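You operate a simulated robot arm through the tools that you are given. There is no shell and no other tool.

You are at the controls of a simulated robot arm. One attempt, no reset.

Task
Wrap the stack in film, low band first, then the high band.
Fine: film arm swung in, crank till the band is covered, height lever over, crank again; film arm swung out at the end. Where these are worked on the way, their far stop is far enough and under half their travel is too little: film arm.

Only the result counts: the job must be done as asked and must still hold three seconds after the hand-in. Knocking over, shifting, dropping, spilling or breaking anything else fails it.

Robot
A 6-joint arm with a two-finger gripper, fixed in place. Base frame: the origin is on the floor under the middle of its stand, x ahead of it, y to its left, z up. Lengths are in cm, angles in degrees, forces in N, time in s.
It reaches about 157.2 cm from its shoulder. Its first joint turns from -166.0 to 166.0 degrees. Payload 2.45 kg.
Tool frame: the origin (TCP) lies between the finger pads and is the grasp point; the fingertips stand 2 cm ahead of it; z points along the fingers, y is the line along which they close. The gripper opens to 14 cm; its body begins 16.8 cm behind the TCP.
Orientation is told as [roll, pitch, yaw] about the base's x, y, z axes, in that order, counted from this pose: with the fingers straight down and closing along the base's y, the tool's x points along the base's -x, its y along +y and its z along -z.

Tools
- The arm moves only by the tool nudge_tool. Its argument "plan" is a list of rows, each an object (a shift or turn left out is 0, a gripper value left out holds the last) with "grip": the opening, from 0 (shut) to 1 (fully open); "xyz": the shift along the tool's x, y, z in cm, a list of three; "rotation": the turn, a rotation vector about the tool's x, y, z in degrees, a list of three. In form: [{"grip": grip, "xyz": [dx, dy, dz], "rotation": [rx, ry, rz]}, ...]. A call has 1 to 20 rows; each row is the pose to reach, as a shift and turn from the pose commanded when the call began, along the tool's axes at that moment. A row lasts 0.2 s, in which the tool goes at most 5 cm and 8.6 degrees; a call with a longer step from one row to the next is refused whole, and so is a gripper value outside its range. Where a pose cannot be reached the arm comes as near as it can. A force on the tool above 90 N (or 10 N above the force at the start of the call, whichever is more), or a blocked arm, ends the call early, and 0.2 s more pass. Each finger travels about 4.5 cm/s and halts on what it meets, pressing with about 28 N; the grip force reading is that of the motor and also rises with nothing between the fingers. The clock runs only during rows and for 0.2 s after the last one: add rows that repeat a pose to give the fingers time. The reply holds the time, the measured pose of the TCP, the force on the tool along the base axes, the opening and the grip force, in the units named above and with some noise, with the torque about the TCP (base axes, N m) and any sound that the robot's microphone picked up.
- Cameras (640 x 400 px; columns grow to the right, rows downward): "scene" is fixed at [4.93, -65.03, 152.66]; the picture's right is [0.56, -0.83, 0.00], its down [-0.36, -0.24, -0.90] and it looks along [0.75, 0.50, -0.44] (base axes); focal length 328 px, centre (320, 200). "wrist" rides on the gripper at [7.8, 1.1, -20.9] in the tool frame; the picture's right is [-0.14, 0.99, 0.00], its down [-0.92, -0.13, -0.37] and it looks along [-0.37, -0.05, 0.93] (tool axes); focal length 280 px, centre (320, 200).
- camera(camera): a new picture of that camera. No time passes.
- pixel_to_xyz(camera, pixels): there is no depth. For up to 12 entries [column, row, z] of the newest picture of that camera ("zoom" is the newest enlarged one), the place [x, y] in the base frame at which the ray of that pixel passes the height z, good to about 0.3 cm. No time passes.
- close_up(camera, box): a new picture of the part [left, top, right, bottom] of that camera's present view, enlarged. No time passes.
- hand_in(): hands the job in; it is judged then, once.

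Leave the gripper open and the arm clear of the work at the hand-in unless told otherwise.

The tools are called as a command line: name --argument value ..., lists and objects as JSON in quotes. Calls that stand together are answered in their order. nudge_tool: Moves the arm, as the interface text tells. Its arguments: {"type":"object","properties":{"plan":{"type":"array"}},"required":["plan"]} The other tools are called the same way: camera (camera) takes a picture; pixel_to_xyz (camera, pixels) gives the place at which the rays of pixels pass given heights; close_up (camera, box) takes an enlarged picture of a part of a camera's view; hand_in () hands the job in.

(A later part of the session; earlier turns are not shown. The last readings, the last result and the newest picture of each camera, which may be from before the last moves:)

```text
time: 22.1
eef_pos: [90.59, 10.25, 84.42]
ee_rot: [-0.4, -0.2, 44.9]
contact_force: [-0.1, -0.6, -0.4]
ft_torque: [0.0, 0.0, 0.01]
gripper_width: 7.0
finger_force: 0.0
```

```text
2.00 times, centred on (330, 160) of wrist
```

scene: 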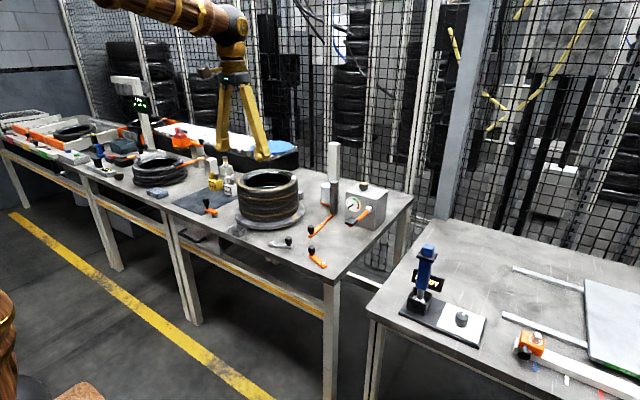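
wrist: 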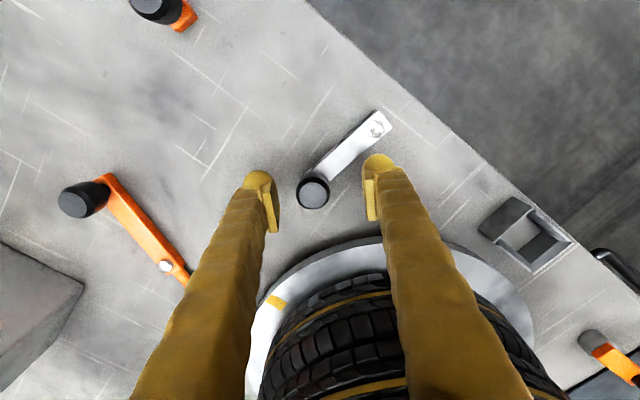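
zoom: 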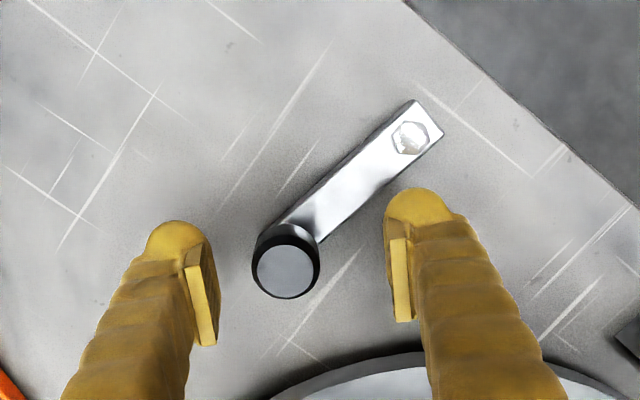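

I check the turntable mark, crank knob and bolt from this view to see whether the turntable moved.

pixel_to_xyz --camera "wrist" --pixels '[[275, 303, 82.9], [313, 196.5, 84.4], [375.5, 129, 81.3], [77, 200, 84.4], [166, 266, 81.5]]'

close_up --camera "scene" --box '[250, 170, 350, 270]'

```text
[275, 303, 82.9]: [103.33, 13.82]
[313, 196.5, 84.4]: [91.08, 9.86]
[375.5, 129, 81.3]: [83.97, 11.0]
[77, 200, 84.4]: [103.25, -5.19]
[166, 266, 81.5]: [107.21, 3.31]
```

```text
4.00 times, centred on (300, 220) of scene
```

zoom: 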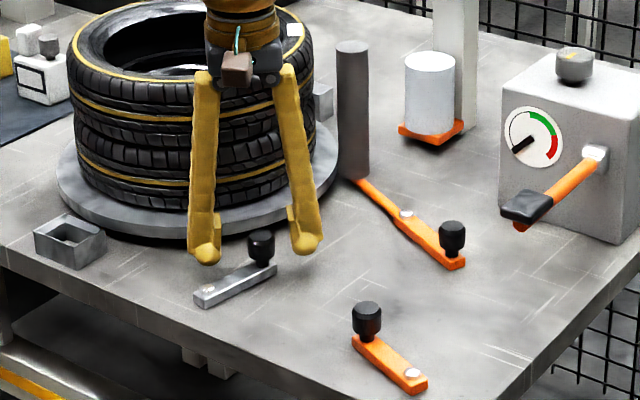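

The turntable mark and the white roll haven't moved, though the grey handle turned about 62° to a hard stop, so it may be a lever rather than the crank. I regrip it to bring it back clockwise toward -70° and see whether it goes on past there.

nudge_tool --plan '[{"grip": 0.5, "xyz": [-0.03, -0.48, 0.1], "rotation": [-0.4, 0.2, 0]}, {"grip": 0.3, "xyz": [-0.03, -0.48, 0.1], "rotation": [-0.4, 0.2, 0]}, {"grip": 0.12, "xyz": [-0.03, -0.48, 0.1], "rotation": [-0.4, 0.2, 0]}, {"grip": 0.12, "xyz": [-0.03, -0.48, 0.1], "rotation": [-0.4, 0.2, 0]}, {"grip": 0.12, "xyz": [-0.03, -0.48, 0.1], "rotation": [-0.4, 0.2, 0]}]'

```text
time: 23.3
eef_pos: [91.04, 9.93, 84.3]
ee_rot: [0.0, 0.0, 44.9]
contact_force: [13.0, -9.0, -4.8]
ft_torque: [-0.09, -0.12, 0.06]
gripper_width: 2.62
finger_force: 33.2
```

Gripped at (91.04, 9.93). I turn it clockwise back to about -65°.

nudge_tool --plan '[{"grip": 0.12, "xyz": [0.665, -0.443, 0]}, {"xyz": [1.767, -0.957, 0]}, {"xyz": [2.94, -1.271, 0]}, {"xyz": [4.151, -1.377, 0]}, {"xyz": [5.361, -1.271, 0]}, {"xyz": [6.534, -0.957, 0]}, {"xyz": [6.534, -0.957, 0]}]'

close_up --camera "scene" --box '[250, 170, 350, 270]'

```text
time: 24.9
eef_pos: [87.07, 4.49, 84.33]
ee_rot: [-0.1, 0.1, 44.9]
contact_force: [14.0, -24.2, -12.2]
ft_torque: [-0.26, -0.17, -0.13]
gripper_width: 2.63
finger_force: 45.1
```

```text
4.00 times, centred on (300, 220) of scene
```

zoom: 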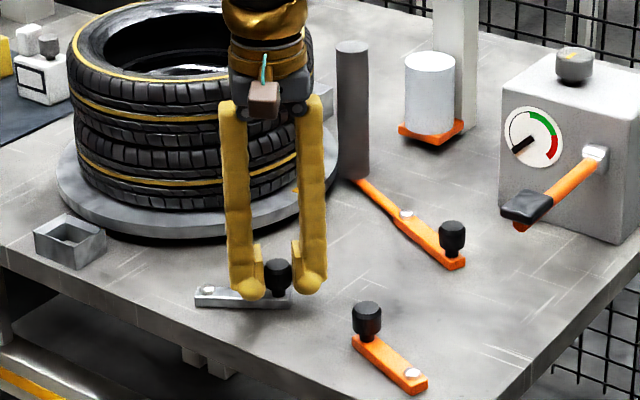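

It came back to about -65° freely. I continue slowly clockwise past the starting angle (-70°) to -90° to see whether it keeps going.

nudge_tool --plan '[{"grip": 0.12, "xyz": [0.617, 0.182, 0]}, {"xyz": [1.162, 0.465, 0]}, {"xyz": [1.681, 0.796, 0]}, {"xyz": [2.169, 1.171, 0]}, {"xyz": [2.623, 1.586, 0]}, {"xyz": [2.623, 1.586, 0]}]'

close_up --camera "scene" --box '[250, 170, 350, 270]'

```text
time: 26.3
eef_pos: [84.08, 4.07, 84.36]
ee_rot: [0.0, 0.0, 45.0]
contact_force: [46.9, -26.5, 6.4]
ft_torque: [-0.01, -0.12, -0.41]
gripper_width: 4.91
finger_force: 24.4
```

```text
4.00 times, centred on (300, 220) of scene
```

zoom: 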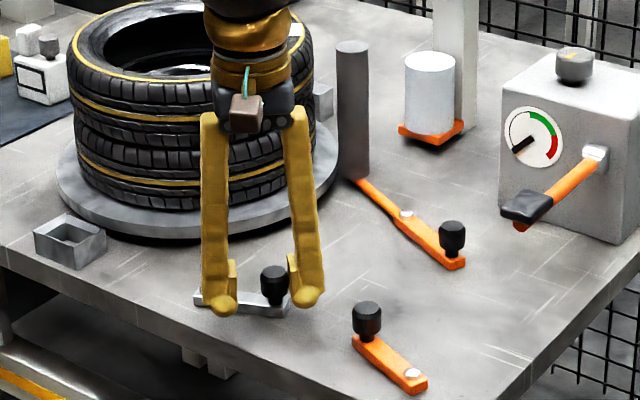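

The grey handle also stops at its starting angle (about -70°), so it is a lever with about 60° travel – the height lever, now back at its start (low). The other orange handle by the front edge is then the likely crank. I open, lift and look.

nudge_tool --plan '[{"grip": 0.5, "xyz": [-0.6, -0.8, 0]}, {"grip": 0.6, "xyz": [-1.2, -1.2, 0]}, {"grip": 0.6, "xyz": [-1.2, -1.2, -3]}, {"xyz": [-1.2, -1.2, -8]}, {"xyz": [-1.2, -1.2, -13]}, {"xyz": [-1.2, -1.2, -18]}, {"xyz": [-1.2, -1.2, -18]}]'

camera --camera "wrist"

close_up --camera "scene" --box '[230, 130, 390, 270]'

```text
time: 27.9
eef_pos: [85.94, 4.22, 102.59]
ee_rot: [0.0, 0.2, 44.9]
contact_force: [-0.4, -0.4, -1.0]
ft_torque: [-0.03, 0.0, -0.01]
gripper_width: 8.39
finger_force: 0.1
```

```text
taken
```

wrist: 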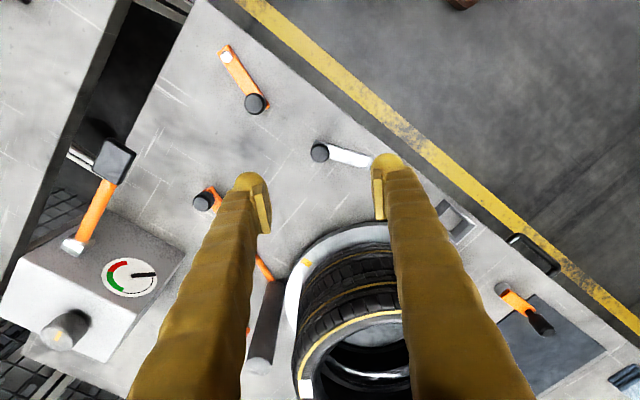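

```text
2.86 times, centred on (310, 200) of scene
```

zoom: 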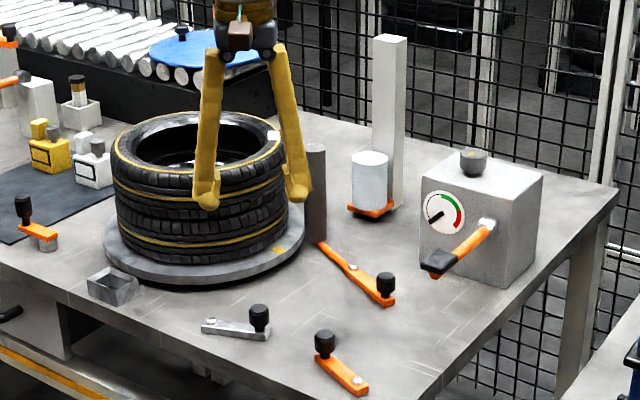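

Now I notice the fourth handle, left of the tray at scene (210,208): an orange bar on a round shaft with a long upright grip, right beside the turntable – that looks like the real crank. I move the wrist camera over there (TCP about (72, 40, 110), yaw 0) for a good look.

nudge_tool --plan '[{"grip": 0.6, "xyz": [-1.7, 3.9, -1.5], "rotation": [0, 0, 5]}, {"xyz": [-3.4, 7.8, -3], "rotation": [0, 0, 10]}, {"xyz": [-5.2, 11.8, -5], "rotation": [0, 0, 15]}, {"xyz": [-6.9, 15.7, -7], "rotation": [0, 0, 20]}, {"xyz": [-8.6, 19.6, -7], "rotation": [0, 0, 25]}, {"xyz": [-10.4, 23.6, -7], "rotation": [0, 0, 30]}, {"xyz": [-12.1, 27.5, -7], "rotation": [0, 0, 35]}, {"xyz": [-13.8, 31.4, -7], "rotation": [0, 0, 40]}, {"xyz": [-15.56, 35.36, -7], "rotation": [0, 0, 45]}, {"xyz": [-15.56, 35.36, -7], "rotation": [0, 0, 45]}]'

camera --camera "wrist"

camera --camera "scene"

```text
time: 30.1
eef_pos: [71.75, 40.16, 109.14]
ee_rot: [-0.2, 0.1, 0.0]
contact_force: [1.2, -0.4, -0.2]
ft_torque: [-0.02, -0.01, 0.02]
gripper_width: 8.4
finger_force: 0.0
```

```text
taken
```

wrist: 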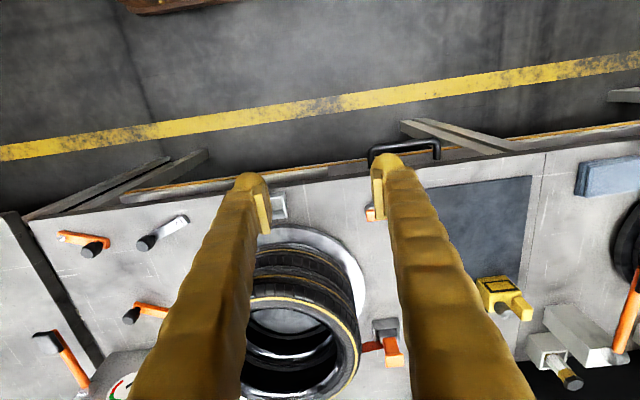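

```text
taken
```

scene: 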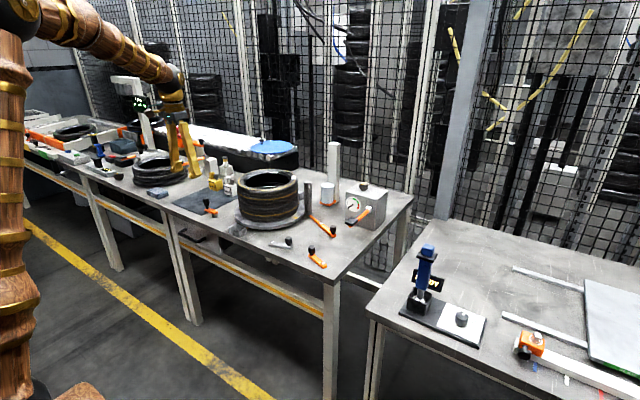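

The crank is hidden behind the right finger. I shift the tool 10 cm left so that it shows between the fingers.

nudge_tool --plan '[{"grip": 0.6, "xyz": [0, 4, 0]}, {"xyz": [0, 8, 0]}, {"xyz": [0, 11, 0]}, {"xyz": [0, 11, 0]}]'

camera --camera "wrist"

close_up --camera "wrist" --box '[210, 150, 410, 290]'

close_up --camera "scene" --box '[170, 170, 250, 240]'

```text
time: 31.1
eef_pos: [71.74, 51.23, 109.04]
ee_rot: [0.1, 0.1, -0.1]
contact_force: [0.2, -0.3, 0.4]
ft_torque: [-0.01, 0.01, -0.02]
gripper_width: 8.41
finger_force: 0.0
```

```text
taken
```

wrist: 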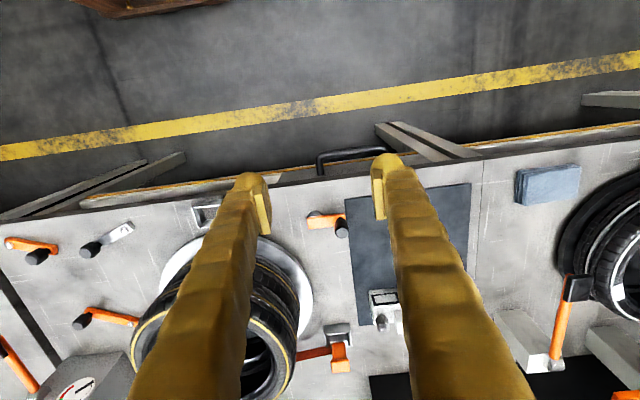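

```text
2.86 times, centred on (310, 220) of wrist
```

zoom: 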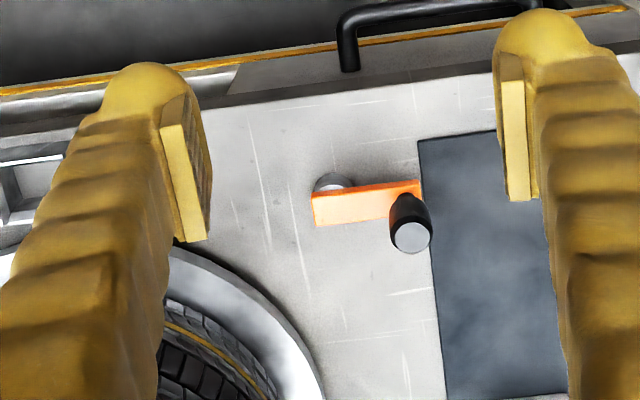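

```text
5.71 times, centred on (210, 205) of scene
```

zoom: 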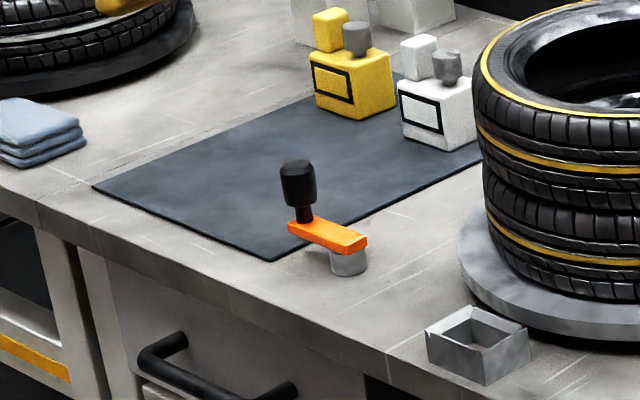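

This is a raised crank with a knob on a pin. I get its knob top by stereo: scene (206,199.4), wrist (341.8,232.9); shaft end of bar: scene (216.5,214), wrist (310,223).

pixel_to_xyz --camera "wrist" --pixels '[[341.8, 232.9, 80], [341.8, 232.9, 90], [341.8, 232.9, 100], [309.3, 223, 80], [309.3, 223, 90], [314.5, 214.8, 80], [345, 215, 80], [345, 215, 90]]'

pixel_to_xyz --camera "scene" --pixels '[[206, 199.4, 80], [206, 199.4, 90], [206, 199.4, 100], [218, 212.5, 80], [218, 212.5, 90], [215.2, 217.5, 80], [204.4, 209, 80], [204.4, 209, 90]]'

close_up --camera "wrist" --box '[260, 300, 400, 400]'

```text
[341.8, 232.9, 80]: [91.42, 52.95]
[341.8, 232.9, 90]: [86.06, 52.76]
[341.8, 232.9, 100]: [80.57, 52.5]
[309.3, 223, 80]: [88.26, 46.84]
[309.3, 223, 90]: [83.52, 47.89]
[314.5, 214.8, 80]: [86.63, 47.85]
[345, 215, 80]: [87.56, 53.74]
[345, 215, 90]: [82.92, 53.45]
```

```text
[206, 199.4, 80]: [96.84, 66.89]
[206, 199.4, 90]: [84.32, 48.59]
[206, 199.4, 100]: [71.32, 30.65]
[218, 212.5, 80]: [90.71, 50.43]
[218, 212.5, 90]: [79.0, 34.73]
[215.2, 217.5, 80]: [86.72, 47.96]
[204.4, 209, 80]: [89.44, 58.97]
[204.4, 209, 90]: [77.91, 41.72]
```

```text
4.00 times, centred on (330, 350) of wrist
```

zoom: 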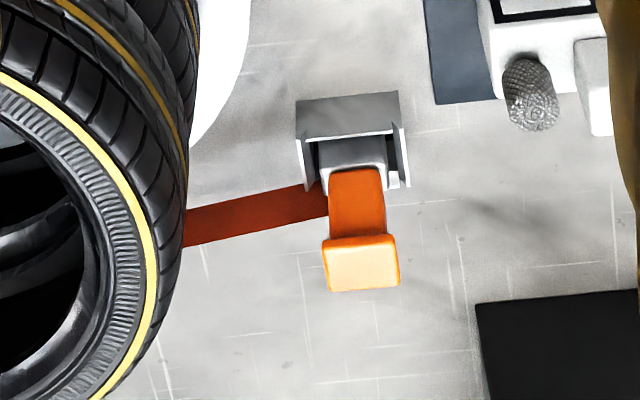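

Crank: shaft at about (86.7, 47.9), knob top (87.4, 52.8, 87.6), radius ≈5. There is also a small grey block with orange/red piece behind the turntable, which I leave alone. I go above the crank knob with yaw -45° (fingers clear of the stack on the near pass), stopping at z≈101.

nudge_tool --plan '[{"grip": 0.45, "xyz": [-2.6, 0.26, 0], "rotation": [0, 0, 7.5]}, {"xyz": [-5.2, 0.52, 0], "rotation": [0, 0, 15]}, {"xyz": [-7.8, 0.78, 0], "rotation": [0, 0, 22.5]}, {"xyz": [-10.4, 1.05, 0], "rotation": [0, 0, 30]}, {"xyz": [-13, 1.3, 0], "rotation": [0, 0, 37.5]}, {"xyz": [-15.66, 1.57, 0], "rotation": [0, 0, 45]}, {"xyz": [-15.66, 1.57, 4], "rotation": [0, 0, 45]}, {"xyz": [-15.66, 1.57, 8], "rotation": [0, 0, 45]}, {"xyz": [-15.66, 1.57, 8], "rotation": [0, 0, 45]}]'

camera --camera "wrist"

close_up --camera "scene" --box '[170, 120, 330, 260]'

```text
time: 33.1
eef_pos: [87.6, 52.6, 101.14]
ee_rot: [-0.1, 0.0, -45.1]
contact_force: [-0.7, 0.8, 0.4]
ft_torque: [0.01, -0.02, -0.01]
gripper_width: 6.26
finger_force: 0.1
```

```text
taken
```

wrist: 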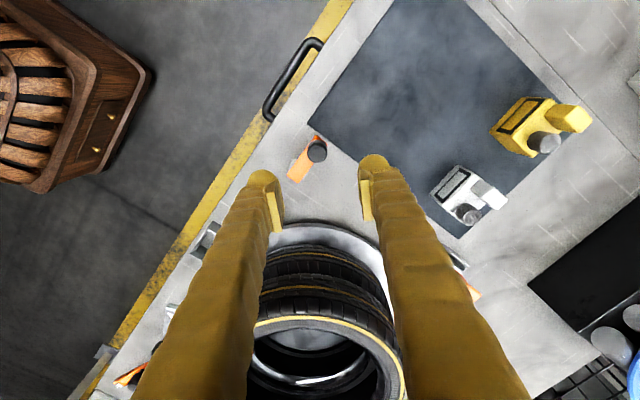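

```text
2.86 times, centred on (250, 190) of scene
```

zoom: 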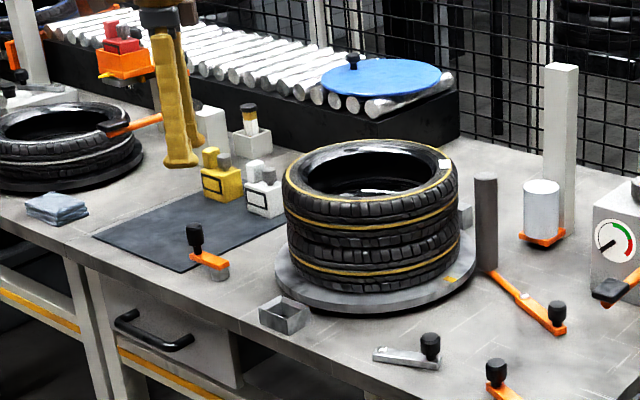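

Knob top visible at wrist (317,151). I refine its place and the bar's shaft end.

pixel_to_xyz --camera "wrist" --pixels '[[317, 151, 87.6], [317, 151, 87], [295, 172, 83]]'

close_up --camera "wrist" --box '[230, 100, 430, 240]'

```text
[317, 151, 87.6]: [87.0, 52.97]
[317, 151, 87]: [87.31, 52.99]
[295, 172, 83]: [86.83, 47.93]
```

```text
2.86 times, centred on (330, 170) of wrist
```

zoom: 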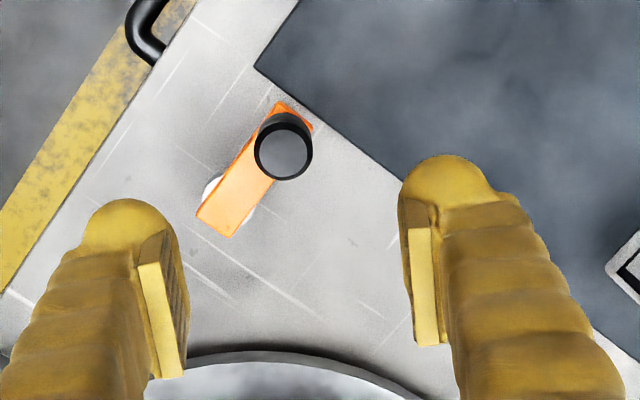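

Knob at about (87.15, 52.9), shaft at (86.8, 48.0). I descend to TCP z≈86 (tips above the bar) and check before closing.

nudge_tool --plan '[{"grip": 0.45, "xyz": [0.2, -0.05, 4]}, {"xyz": [0.4, -0.1, 8]}, {"xyz": [0.53, -0.107, 12]}, {"xyz": [0.53, -0.107, 14]}, {"xyz": [0.53, -0.107, 15.1]}, {"xyz": [0.53, -0.107, 15.1]}]'

close_up --camera "wrist" --box '[230, 80, 430, 220]'

close_up --camera "scene" --box '[170, 120, 330, 260]'

```text
time: 34.5
eef_pos: [86.91, 52.65, 86.19]
ee_rot: [-0.2, 0.1, -45.0]
contact_force: [-1.2, -0.3, -0.3]
ft_torque: [0.01, -0.03, 0.04]
gripper_width: 6.3
finger_force: 0.0
```

```text
2.86 times, centred on (330, 150) of wrist
```

zoom: 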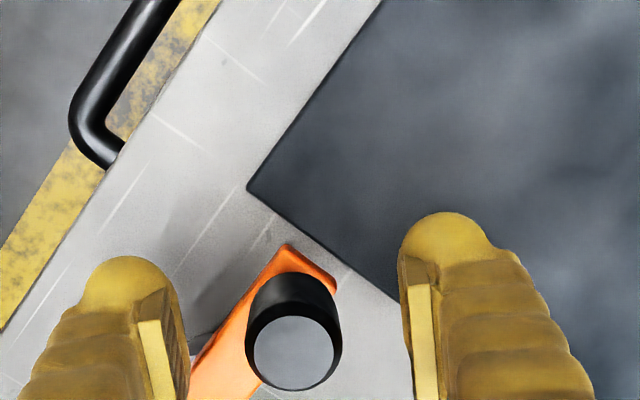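

```text
2.86 times, centred on (250, 190) of scene
```

zoom: 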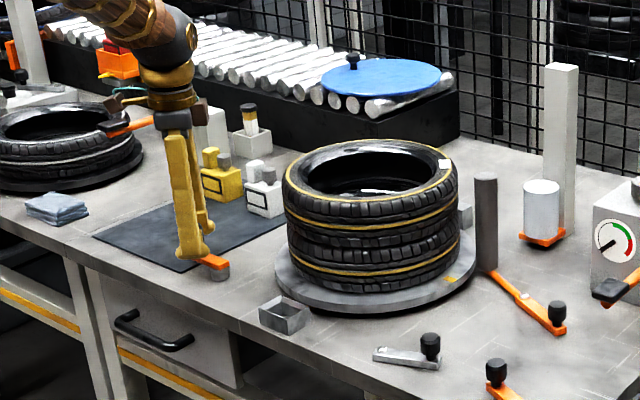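

The knob is between the pads. I close on it.

nudge_tool --plan '[{"grip": 0.25}, {"grip": 0.12}, {"grip": 0.12}, {"grip": 0.12}, {"grip": 0.12}]'

close_up --camera "wrist" --box '[230, 80, 430, 220]'

```text
time: 35.7
eef_pos: [87.01, 52.75, 86.1]
ee_rot: [-0.2, 0.1, -45.1]
contact_force: [3.4, 10.7, -2.1]
ft_torque: [0.15, -0.05, 0.12]
gripper_width: 2.41
finger_force: 45.0
```

```text
2.86 times, centred on (330, 150) of wrist
```

zoom: 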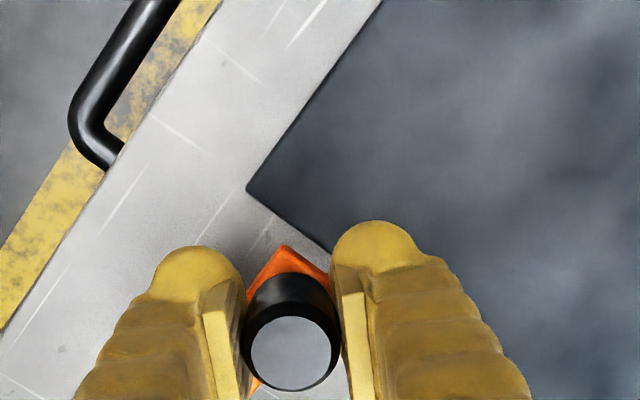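

Gripped at (87.0, 52.75), width 2.41. I try 30° counter-clockwise slowly, watching force and the turntable mark.

nudge_tool --plan '[{"grip": 0.1, "xyz": [0.314, -0.253, 0]}, {"xyz": [0.581, -0.576, 0]}, {"xyz": [0.818, -0.921, 0]}, {"xyz": [1.024, -1.286, 0]}, {"xyz": [1.197, -1.667, 0]}, {"xyz": [1.337, -2.061, 0]}, {"xyz": [1.337, -2.061, 0]}]'

close_up --camera "scene" --box '[170, 120, 330, 260]'

```text
time: 37.3
eef_pos: [84.67, 52.29, 86.16]
ee_rot: [-0.2, 0.1, -45.1]
contact_force: [-6.9, -5.1, 8.5]
ft_torque: [-0.16, 0.02, -0.34]
gripper_width: 2.4
finger_force: 44.9
```

```text
2.86 times, centred on (250, 190) of scene
```

zoom: 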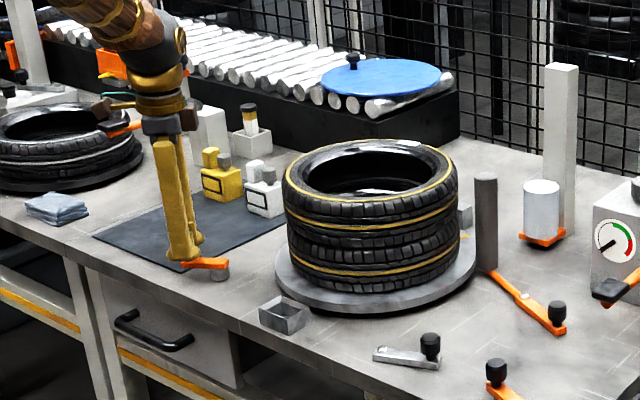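

The sticker moved from zoom (445,165) to (407,143) and the mark moved too: this crank turns the stack, with low force. I continue counter-clockwise 90° more.

nudge_tool --plan '[{"grip": 0.1, "xyz": [0.174, -0.818, 0]}, {"xyz": [0.203, -1.655, 0]}, {"xyz": [0.087, -2.484, 0]}, {"xyz": [-0.172, -3.279, 0]}, {"xyz": [-0.564, -4.018, 0]}, {"xyz": [-1.08, -4.677, 0]}, {"xyz": [-1.702, -5.237, 0]}, {"xyz": [-2.411, -5.68, 0]}, {"xyz": [-3.187, -5.994, 0]}, {"xyz": [-3.187, -5.994, 0]}]'

close_up --camera "scene" --box '[170, 120, 330, 260]'

```text
time: 39.5
eef_pos: [82.54, 45.87, 86.17]
ee_rot: [0.0, 0.1, -45.0]
contact_force: [4.6, 5.5, -1.5]
ft_torque: [-0.28, -0.41, -0.27]
gripper_width: 2.42
finger_force: 44.8
```

```text
2.86 times, centred on (250, 190) of scene
```

zoom: 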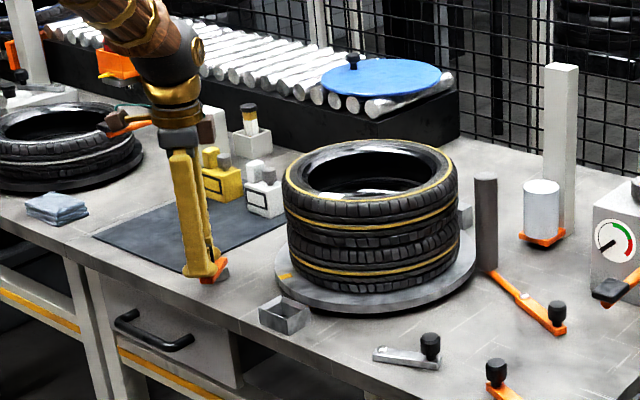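

The stack turns about 2–2.5 times as fast as the crank; the mark is now at the left front. I zoom onto the stack to look for film on the low band.

close_up --camera "scene" --box '[230, 155, 350, 240]'

camera --camera "wrist"

```text
4.71 times, centred on (290, 198) of scene
```

zoom: 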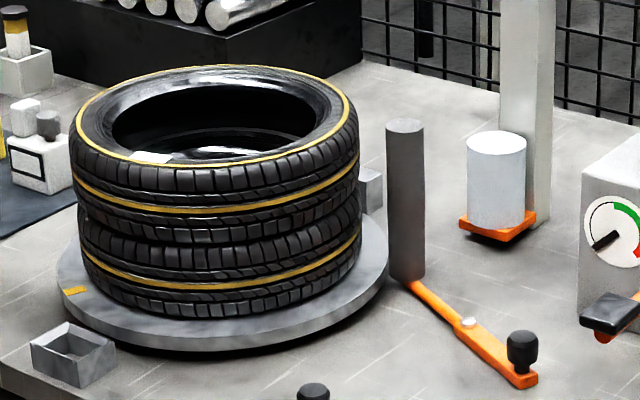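

```text
taken
```

wrist: 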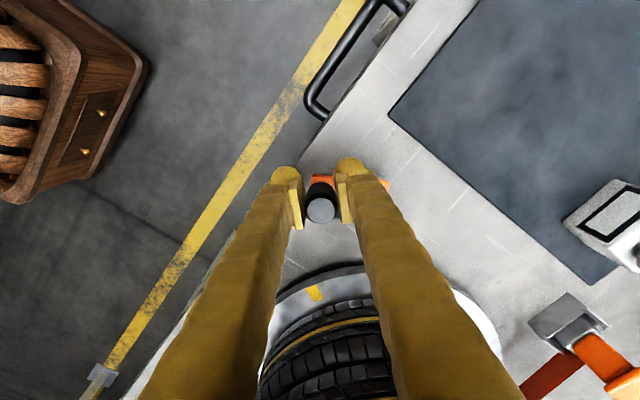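

No film visible yet; only 120° of crank so far. I keep cranking the same way, half a turn per call, checking force and picture.

nudge_tool --plan '[{"grip": 0.1, "xyz": [-0.818, -0.174, 0]}, {"xyz": [-1.655, -0.203, 0]}, {"xyz": [-2.484, -0.087, 0]}, {"xyz": [-3.279, 0.172, 0]}, {"xyz": [-4.018, 0.564, 0]}, {"xyz": [-4.677, 1.08, 0]}, {"xyz": [-5.237, 1.702, 0]}, {"xyz": [-5.68, 2.411, 0]}, {"xyz": [-5.994, 3.187, 0]}, {"xyz": [-6.168, 4.005, 0]}, {"xyz": [-6.197, 4.841, 0]}, {"xyz": [-6.081, 5.67, 0]}, {"xyz": [-5.822, 6.466, 0]}, {"xyz": [-5.429, 7.204, 0]}, {"xyz": [-4.914, 7.864, 0]}, {"xyz": [-4.292, 8.423, 0]}, {"xyz": [-3.583, 8.867, 0]}, {"xyz": [-2.807, 9.181, 0]}, {"xyz": [-2.807, 9.181, 0]}]'

close_up --camera "scene" --box '[200, 130, 360, 250]'

```text
time: 43.5
eef_pos: [91.1, 50.37, 86.16]
ee_rot: [0.0, -0.1, -45.0]
contact_force: [-0.8, 3.7, -3.6]
ft_torque: [0.35, 0.32, -0.58]
gripper_width: 2.44
finger_force: 45.0
```

```text
3.33 times, centred on (280, 190) of scene
```

zoom: 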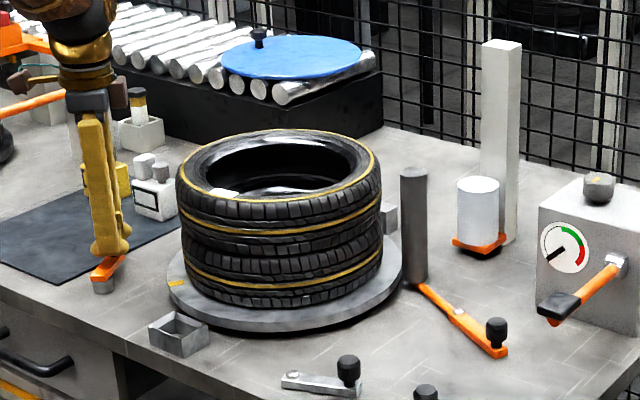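

The sticker/mark moved again; I compute the mark angles to learn the gear ratio: scene (295.4,217.5) at start, (301,205.7) after 30°, (237.8,216.9) after 120°, (237.1,214.9) after 300°.

pixel_to_xyz --camera "scene" --pixels '[[295.4, 217.5, 82.9], [301, 205.7, 82.9], [237.8, 216.9, 82.9], [237.1, 214.9, 82.9]]'

close_up --camera "scene" --box '[230, 165, 320, 225]'

camera --camera "wrist"

```text
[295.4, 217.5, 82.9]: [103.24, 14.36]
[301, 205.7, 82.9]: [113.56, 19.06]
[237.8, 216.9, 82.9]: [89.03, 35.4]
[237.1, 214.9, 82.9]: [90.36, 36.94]
```

```text
6.67 times, centred on (275, 195) of scene
```

zoom: 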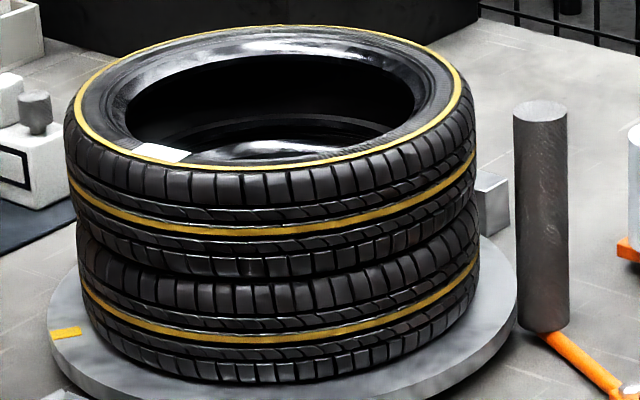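

```text
taken
```

wrist: 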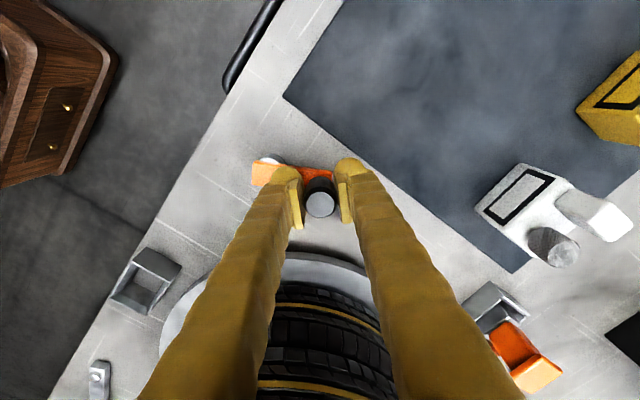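

Still no film seen after 300° of crank. I continue another half turn in the same sense.

nudge_tool --plan '[{"grip": 0.1, "xyz": [0.818, 0.174, 0]}, {"xyz": [1.655, 0.203, 0]}, {"xyz": [2.484, 0.087, 0]}, {"xyz": [3.279, -0.172, 0]}, {"xyz": [4.018, -0.564, 0]}, {"xyz": [4.677, -1.08, 0]}, {"xyz": [5.237, -1.702, 0]}, {"xyz": [5.68, -2.411, 0]}, {"xyz": [5.994, -3.187, 0]}, {"xyz": [6.168, -4.005, 0]}, {"xyz": [6.197, -4.841, 0]}, {"xyz": [6.081, -5.67, 0]}, {"xyz": [5.822, -6.466, 0]}, {"xyz": [5.429, -7.204, 0]}, {"xyz": [4.914, -7.864, 0]}, {"xyz": [4.292, -8.423, 0]}, {"xyz": [3.583, -8.867, 0]}, {"xyz": [2.807, -9.181, 0]}, {"xyz": [2.807, -9.181, 0]}]'

close_up --camera "scene" --box '[200, 130, 360, 250]'

```text
time: 47.5
eef_pos: [82.37, 45.97, 86.17]
ee_rot: [-0.1, 0.2, -45.0]
contact_force: [-6.0, 2.1, 7.3]
ft_torque: [-0.19, -0.27, -0.45]
gripper_width: 2.4
finger_force: 45.0
```

```text
3.33 times, centred on (280, 190) of scene
```

zoom: 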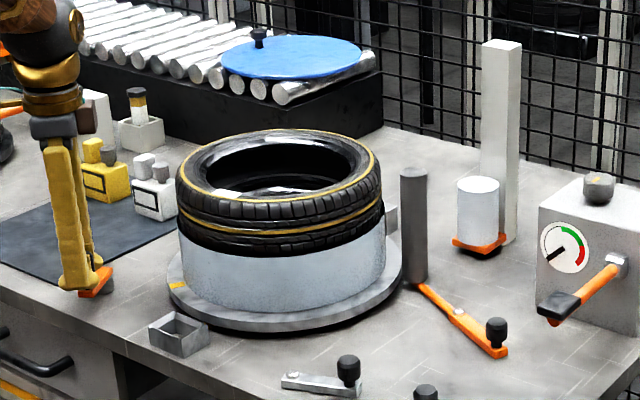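

The low band is now wrapped in pale film all round. I let go of the crank knob and lift clear; next is the height lever, the orange one by the front edge.

nudge_tool --plan '[{"grip": 0.3}, {"grip": 0.45}, {"grip": 0.45}, {"grip": 0.45, "xyz": [0, 0, -4]}, {"xyz": [0, 0, -8]}, {"xyz": [0, 0, -12]}, {"xyz": [0, 0, -16]}, {"xyz": [0, 0, -20]}, {"xyz": [0, 0, -20]}]'

close_up --camera "scene" --box '[200, 130, 360, 270]'

close_up --camera "scene" --box '[230, 165, 320, 225]'

```text
time: 49.5
eef_pos: [82.64, 45.94, 106.23]
ee_rot: [-0.1, 0.0, -45.2]
contact_force: [-0.5, -0.6, 0.2]
ft_torque: [0.0, 0.01, -0.01]
gripper_width: 6.28
finger_force: 0.1
```

```text
2.86 times, centred on (280, 200) of scene
```

zoom: 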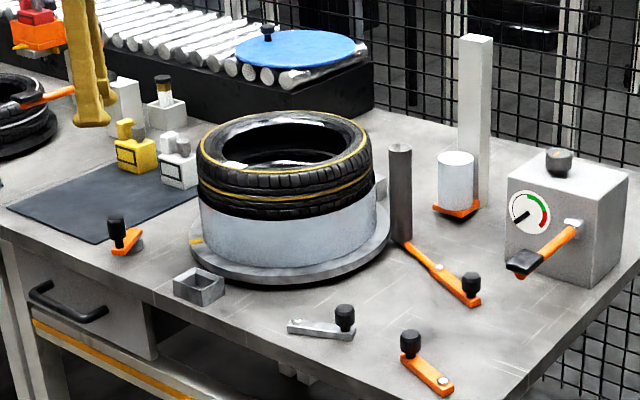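

```text
6.67 times, centred on (275, 195) of scene
```

zoom: 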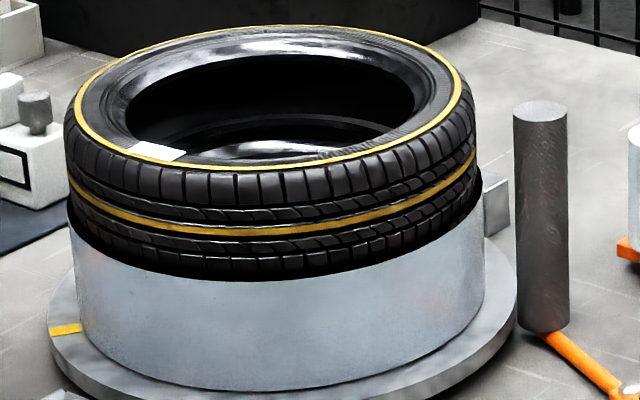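

Film is solid on the low tyre. I now travel at z≈106 to above the orange front lever's knob (86.6, -6.3), turning the tool to yaw 69° along the bar.

nudge_tool --plan '[{"grip": 0.45, "xyz": [-2.657, -2.267, 0], "rotation": [0, 0, -7.6]}, {"xyz": [-5.315, -4.533, 0], "rotation": [0, 0, -15.2]}, {"xyz": [-7.972, -6.8, 0], "rotation": [0, 0, -22.8]}, {"xyz": [-10.63, -9.067, 0], "rotation": [0, 0, -30.4]}, {"xyz": [-13.287, -11.333, 0], "rotation": [0, 0, -38]}, {"xyz": [-15.944, -13.6, 0], "rotation": [0, 0, -45.6]}, {"xyz": [-18.6, -15.867, 0], "rotation": [0, 0, -53.2]}, {"xyz": [-21.26, -18.133, 0], "rotation": [0, 0, -60.8]}, {"xyz": [-23.916, -20.4, 0], "rotation": [0, 0, -68.4]}, {"xyz": [-26.573, -22.667, 0], "rotation": [0, 0, -76]}, {"xyz": [-29.23, -24.933, 0], "rotation": [0, 0, -83.6]}, {"xyz": [-31.888, -27.2, 0], "rotation": [0, 0, -91.2]}, {"xyz": [-34.545, -29.467, 0], "rotation": [0, 0, -98.8]}, {"xyz": [-37.2, -31.733, 0], "rotation": [0, 0, -106.4]}, {"xyz": [-39.86, -34, 0], "rotation": [0, 0, -114]}, {"xyz": [-39.86, -34, 0], "rotation": [0, 0, -114]}]'

camera --camera "wrist"

close_up --camera "scene" --box '[220, 130, 380, 270]'

```text
time: 52.9
eef_pos: [86.74, -6.35, 106.28]
ee_rot: [0.1, 0.1, 69.0]
contact_force: [-0.5, 0.3, -0.7]
ft_torque: [0.0, 0.03, -0.01]
gripper_width: 6.29
finger_force: 0.0
```

```text
taken
```

wrist: 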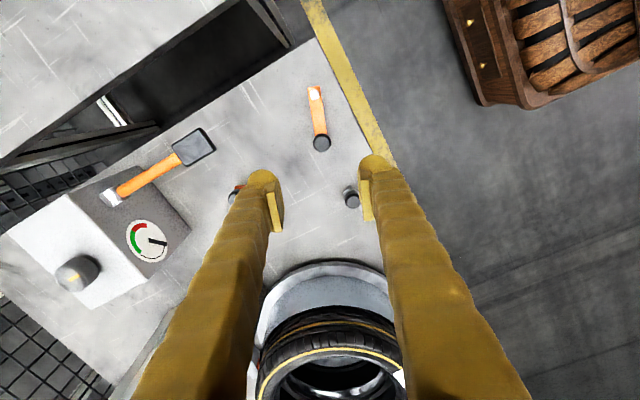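

```text
2.86 times, centred on (300, 200) of scene
```

zoom: 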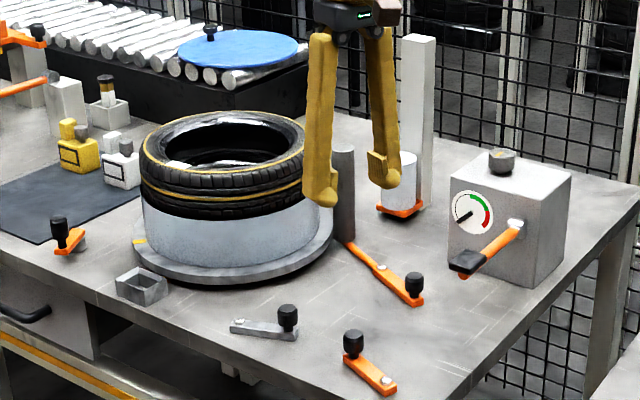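

Orange lever knob at wrist (322,143), its bolt at (316,97); grey lever's knob at (351,198). I refine positions.

pixel_to_xyz --camera "wrist" --pixels '[[322, 143, 84.4], [316, 97, 81.3], [351, 198, 84.4]]'

close_up --camera "wrist" --box '[230, 70, 430, 220]'

```text
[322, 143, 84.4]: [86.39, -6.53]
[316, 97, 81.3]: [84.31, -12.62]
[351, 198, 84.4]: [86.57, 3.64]
```

```text
2.67 times, centred on (330, 145) of wrist
```

zoom: 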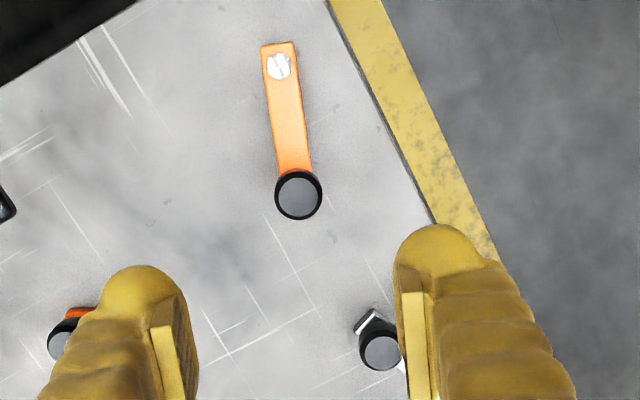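

Knob at about (86.55, -6.4). I descend to TCP z≈84.1 there.

nudge_tool --plan '[{"grip": 0.45, "xyz": [0.1, 0.1, 4.5]}, {"xyz": [0.115, 0.16, 9]}, {"xyz": [0.115, 0.16, 13.5]}, {"xyz": [0.115, 0.16, 17.5]}, {"xyz": [0.115, 0.16, 20.5]}, {"xyz": [0.115, 0.16, 22.2]}, {"xyz": [0.115, 0.16, 22.2]}]'

close_up --camera "wrist" --box '[230, 80, 430, 220]'

```text
time: 54.5
eef_pos: [86.44, -6.41, 84.07]
ee_rot: [0.0, 0.1, 68.9]
contact_force: [0.4, 0.1, 0.4]
ft_torque: [-0.01, 0.01, 0.01]
gripper_width: 6.31
finger_force: 0.1
```

```text
2.86 times, centred on (330, 150) of wrist
```

zoom: 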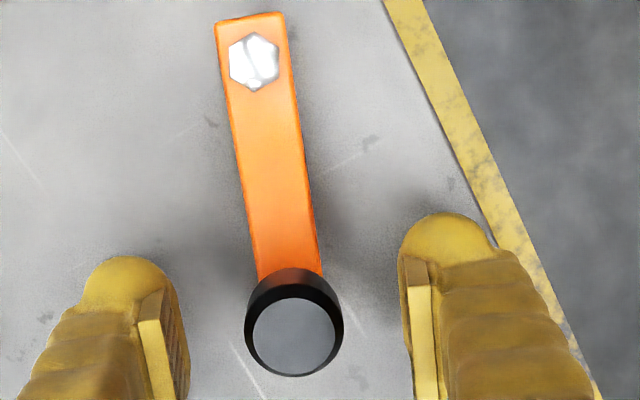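

The knob sits between the pads. I close on it.

nudge_tool --plan '[{"grip": 0.25}, {"grip": 0.12}, {"grip": 0.12}, {"grip": 0.12}, {"grip": 0.12}]'

pixel_to_xyz --camera "zoom" --pixels '[[253, 62, 81.3], [294, 337, 84.4]]'

```text
time: 55.7
eef_pos: [86.59, -6.39, 84.17]
ee_rot: [0.0, 0.1, 69.0]
contact_force: [-0.7, 1.3, -2.0]
ft_torque: [0.02, 0.02, 0.07]
gripper_width: 2.61
finger_force: 45.2
```

```text
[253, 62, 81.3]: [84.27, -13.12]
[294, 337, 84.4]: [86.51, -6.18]
```

Gripped at (86.55, -6.39). I test clockwise (away from the table edge, mirror of the grey one) gently, 12° with the tool turning along.

nudge_tool --plan '[{"grip": 0.12, "xyz": [0.004, -0.493, 0], "rotation": [0, 0, 4]}, {"xyz": [0.043, -0.985, 0], "rotation": [0, 0, 8]}, {"xyz": [0.115, -1.472, 0], "rotation": [0, 0, 12]}, {"xyz": [0.115, -1.472, 0], "rotation": [0, 0, 12]}]'

close_up --camera "scene" --box '[240, 140, 380, 270]'

```text
time: 56.7
eef_pos: [87.78, -7.11, 84.03]
ee_rot: [0.0, 0.2, 56.8]
contact_force: [-8.8, -12.7, 1.1]
ft_torque: [-0.22, 0.14, 0.07]
gripper_width: 2.63
finger_force: 45.1
```

```text
3.08 times, centred on (310, 205) of scene
```

zoom: 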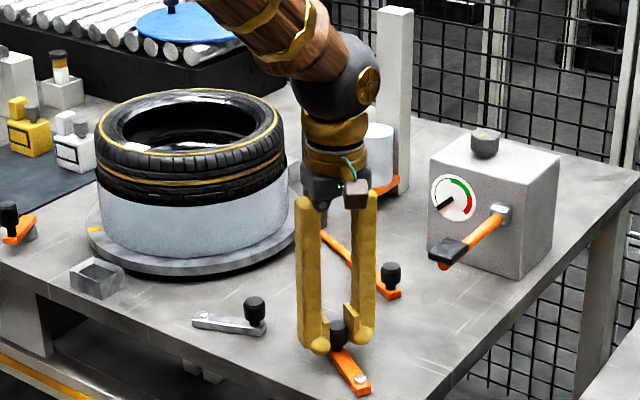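

It yields clockwise. I continue along the arc in 6° steps up to 42° more, watching the white roll on the mast.

nudge_tool --plan '[{"grip": 0.12, "xyz": [0.019, -0.739, 0], "rotation": [0, 0, 6]}, {"xyz": [0.115, -1.472, 0], "rotation": [0, 0, 12]}, {"xyz": [0.286, -2.191, 0], "rotation": [0, 0, 18]}, {"xyz": [0.534, -2.887, 0], "rotation": [0, 0, 24]}, {"xyz": [0.851, -3.555, 0], "rotation": [0, 0, 30]}, {"xyz": [1.236, -4.186, 0], "rotation": [0, 0, 36]}, {"xyz": [1.687, -4.773, 0], "rotation": [0, 0, 42]}, {"xyz": [1.687, -4.773, 0], "rotation": [0, 0, 42]}]'

close_up --camera "scene" --box '[240, 140, 380, 270]'

```text
time: 58.5
eef_pos: [90.86, -11.21, 83.98]
ee_rot: [0.0, 0.0, 14.9]
contact_force: [-20.9, -7.3, 24.1]
ft_torque: [-0.05, 0.24, 0.11]
gripper_width: 2.65
finger_force: 45.0
```

```text
3.08 times, centred on (310, 205) of scene
```

zoom: 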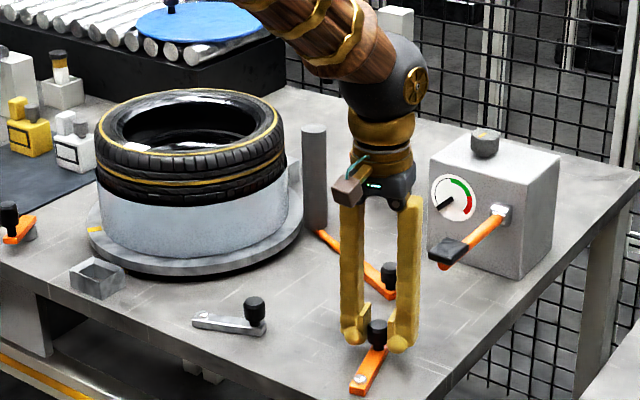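

54° so far; the mast roll is hidden by the arm. I go on to its far stop.

nudge_tool --plan '[{"grip": 0.12, "xyz": [0.004, -0.493, -0.1], "rotation": [0, 0, 4]}, {"xyz": [0.043, -0.985, -0.1], "rotation": [0, 0, 8]}, {"xyz": [0.115, -1.472, -0.1], "rotation": [0, 0, 12]}, {"xyz": [0.115, -1.472, -0.1], "rotation": [0, 0, 12]}]'

close_up --camera "scene" --box '[240, 140, 380, 270]'

```text
time: 59.4
eef_pos: [91.04, -11.95, 84.05]
ee_rot: [0.4, 0.3, 2.9]
contact_force: [-4.9, 17.6, 5.7]
ft_torque: [0.25, 0.12, 0.09]
gripper_width: 2.64
finger_force: 45.2
stopped in row 4: the force on the tool passed its limit at 93 N (the readings are from after the stop); the commanded pose is now the measured one
```

```text
3.08 times, centred on (310, 205) of scene
```

zoom: 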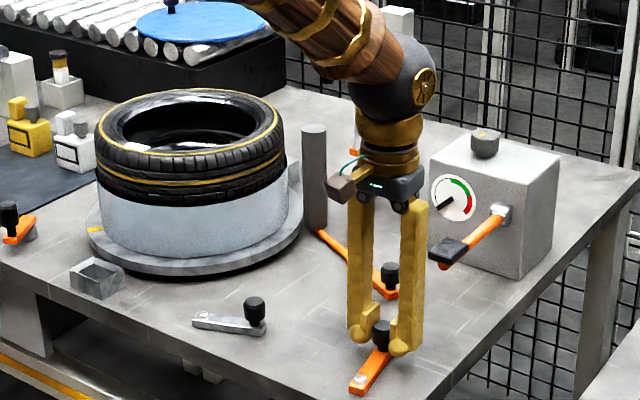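

Stopped hard at about 9°, a 61° throw. An orange bit shows at (352,152), maybe the risen carriage. I release, lift and look.

nudge_tool --plan '[{"grip": 0.3}, {"grip": 0.45}, {"grip": 0.45}, {"grip": 0.45, "xyz": [0, 0, -4]}, {"xyz": [0, 0, -8]}, {"xyz": [0, 0, -12]}, {"xyz": [0, 0, -16]}, {"xyz": [3, 0, -20]}, {"xyz": [7, 0, -22]}, {"xyz": [7, 0, -22]}]'

close_up --camera "scene" --box '[220, 120, 400, 270]'

camera --camera "wrist"

```text
time: 61.6
eef_pos: [84.17, -12.25, 106.31]
ee_rot: [0.2, 0.3, 3.1]
contact_force: [-0.2, 0.1, 0.5]
ft_torque: [0.01, 0.04, 0.0]
gripper_width: 6.3
finger_force: 0.0
```

```text
2.67 times, centred on (310, 195) of scene
```

zoom: 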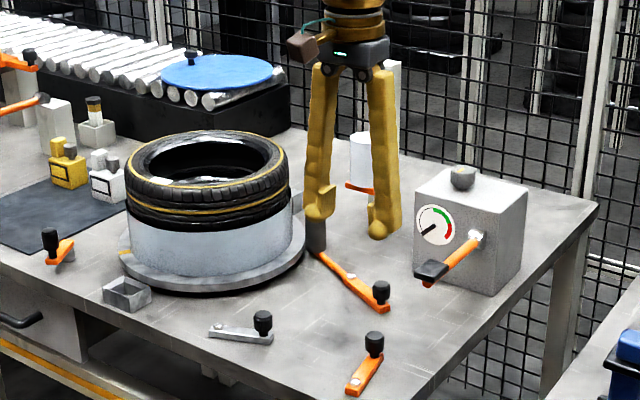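

```text
taken
```

wrist: 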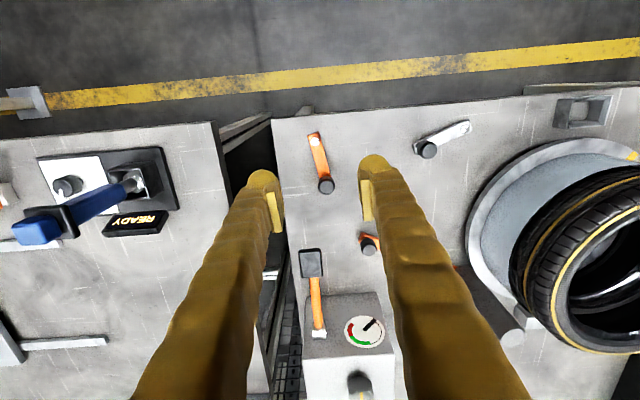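

The carriage with the white roll has risen: the height lever is over (high). Now I go back to the crank, whose knob is near (82.5, 45.9), yaw -45°.

nudge_tool --plan '[{"grip": 0.45, "xyz": [-0.106, 4.154, 0], "rotation": [0, 0, 3.44]}, {"xyz": [-0.211, 8.307, 0], "rotation": [0, 0, 6.87]}, {"xyz": [-0.317, 12.461, 0], "rotation": [0, 0, 10.3]}, {"xyz": [-0.422, 16.614, 0], "rotation": [0, 0, 13.74]}, {"xyz": [-0.528, 20.768, 0], "rotation": [0, 0, 17.2]}, {"xyz": [-0.633, 24.92, 0], "rotation": [0, 0, 20.6]}, {"xyz": [-0.739, 29.075, 0], "rotation": [0, 0, 24.05]}, {"xyz": [-0.845, 33.23, 0], "rotation": [0, 0, 27.5]}, {"xyz": [-0.95, 37.38, 0], "rotation": [0, 0, 30.9]}, {"xyz": [-1.056, 41.54, 0], "rotation": [0, 0, 34.4]}, {"xyz": [-1.161, 45.69, 0], "rotation": [0, 0, 37.8]}, {"xyz": [-1.267, 49.84, 0], "rotation": [0, 0, 41.2]}, {"xyz": [-1.372, 54, 0], "rotation": [0, 0, 44.7]}, {"xyz": [-1.478, 58.15, 0], "rotation": [0, 0, 48.1]}, {"xyz": [-1.478, 58.15, 4.5], "rotation": [0, 0, 48.1]}, {"xyz": [-1.478, 58.15, 4.5], "rotation": [0, 0, 48.1]}]'

camera --camera "wrist"

close_up --camera "scene" --box '[200, 120, 380, 270]'

```text
time: 65.0
eef_pos: [82.61, 45.83, 101.63]
ee_rot: [-0.1, 0.5, -45.1]
contact_force: [0.8, 0.0, -0.3]
ft_torque: [-0.03, 0.04, 0.03]
gripper_width: 6.3
finger_force: 0.2
```

```text
taken
```

wrist: 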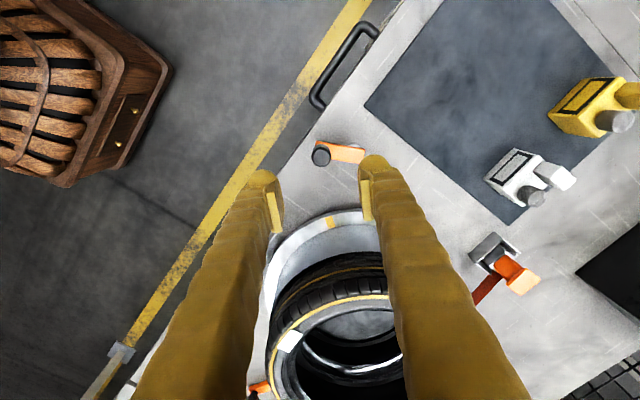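

```text
2.67 times, centred on (290, 195) of scene
```

zoom: 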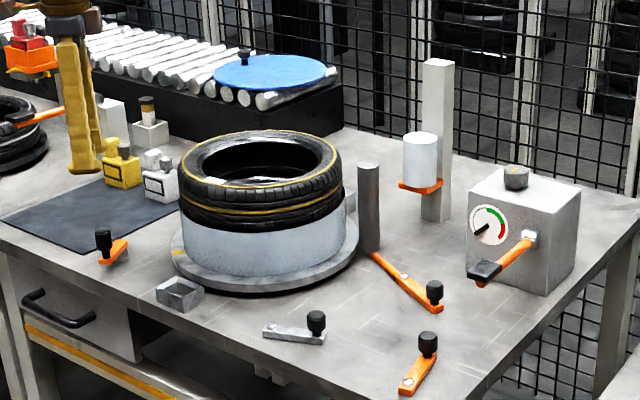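

The raised carriage is clear in the picture. Crank knob at wrist (321,154); I check its place.

pixel_to_xyz --camera "wrist" --pixels '[[321, 154, 87.4], [355, 148, 82.5]]'

```text
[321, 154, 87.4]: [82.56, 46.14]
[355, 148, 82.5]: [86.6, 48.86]
```

Knob at (82.5, 46.0), right under the tool. I descend 15.5 cm, levelling the 0.5° tilt, then close in the next call.

nudge_tool --plan '[{"grip": 0.45, "xyz": [0, 0, 4], "rotation": [0, -0.5, 0]}, {"xyz": [0, 0, 8], "rotation": [0, -0.5, 0]}, {"xyz": [0, 0, 12], "rotation": [0, -0.5, 0]}, {"xyz": [0, 0, 14.5], "rotation": [0, -0.5, 0]}, {"xyz": [0, 0, 15.5], "rotation": [0, -0.5, 0]}, {"xyz": [0, 0, 15.5], "rotation": [0, -0.5, 0]}]'

close_up --camera "wrist" --box '[230, 80, 430, 220]'

```text
time: 66.4
eef_pos: [82.52, 45.79, 86.21]
ee_rot: [-0.1, -0.2, -45.1]
contact_force: [-0.6, -0.1, -0.1]
ft_torque: [-0.01, -0.02, 0.01]
gripper_width: 6.31
finger_force: 0.0
```

```text
2.86 times, centred on (330, 150) of wrist
```

zoom: 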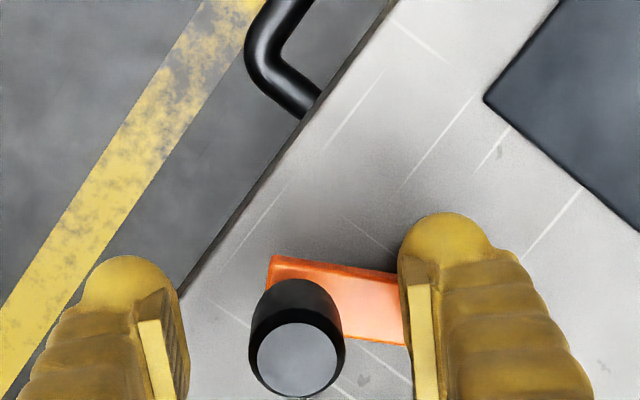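

The knob is between the pads. I close on it.

nudge_tool --plan '[{"grip": 0.25}, {"grip": 0.1}, {"grip": 0.1}, {"grip": 0.1}, {"grip": 0.1}]'

```text
time: 67.6
eef_pos: [82.68, 45.89, 86.25]
ee_rot: [-0.1, -0.1, -45.1]
contact_force: [26.8, 13.1, -8.1]
ft_torque: [0.16, -0.29, -0.04]
gripper_width: 2.39
finger_force: 45.4
```

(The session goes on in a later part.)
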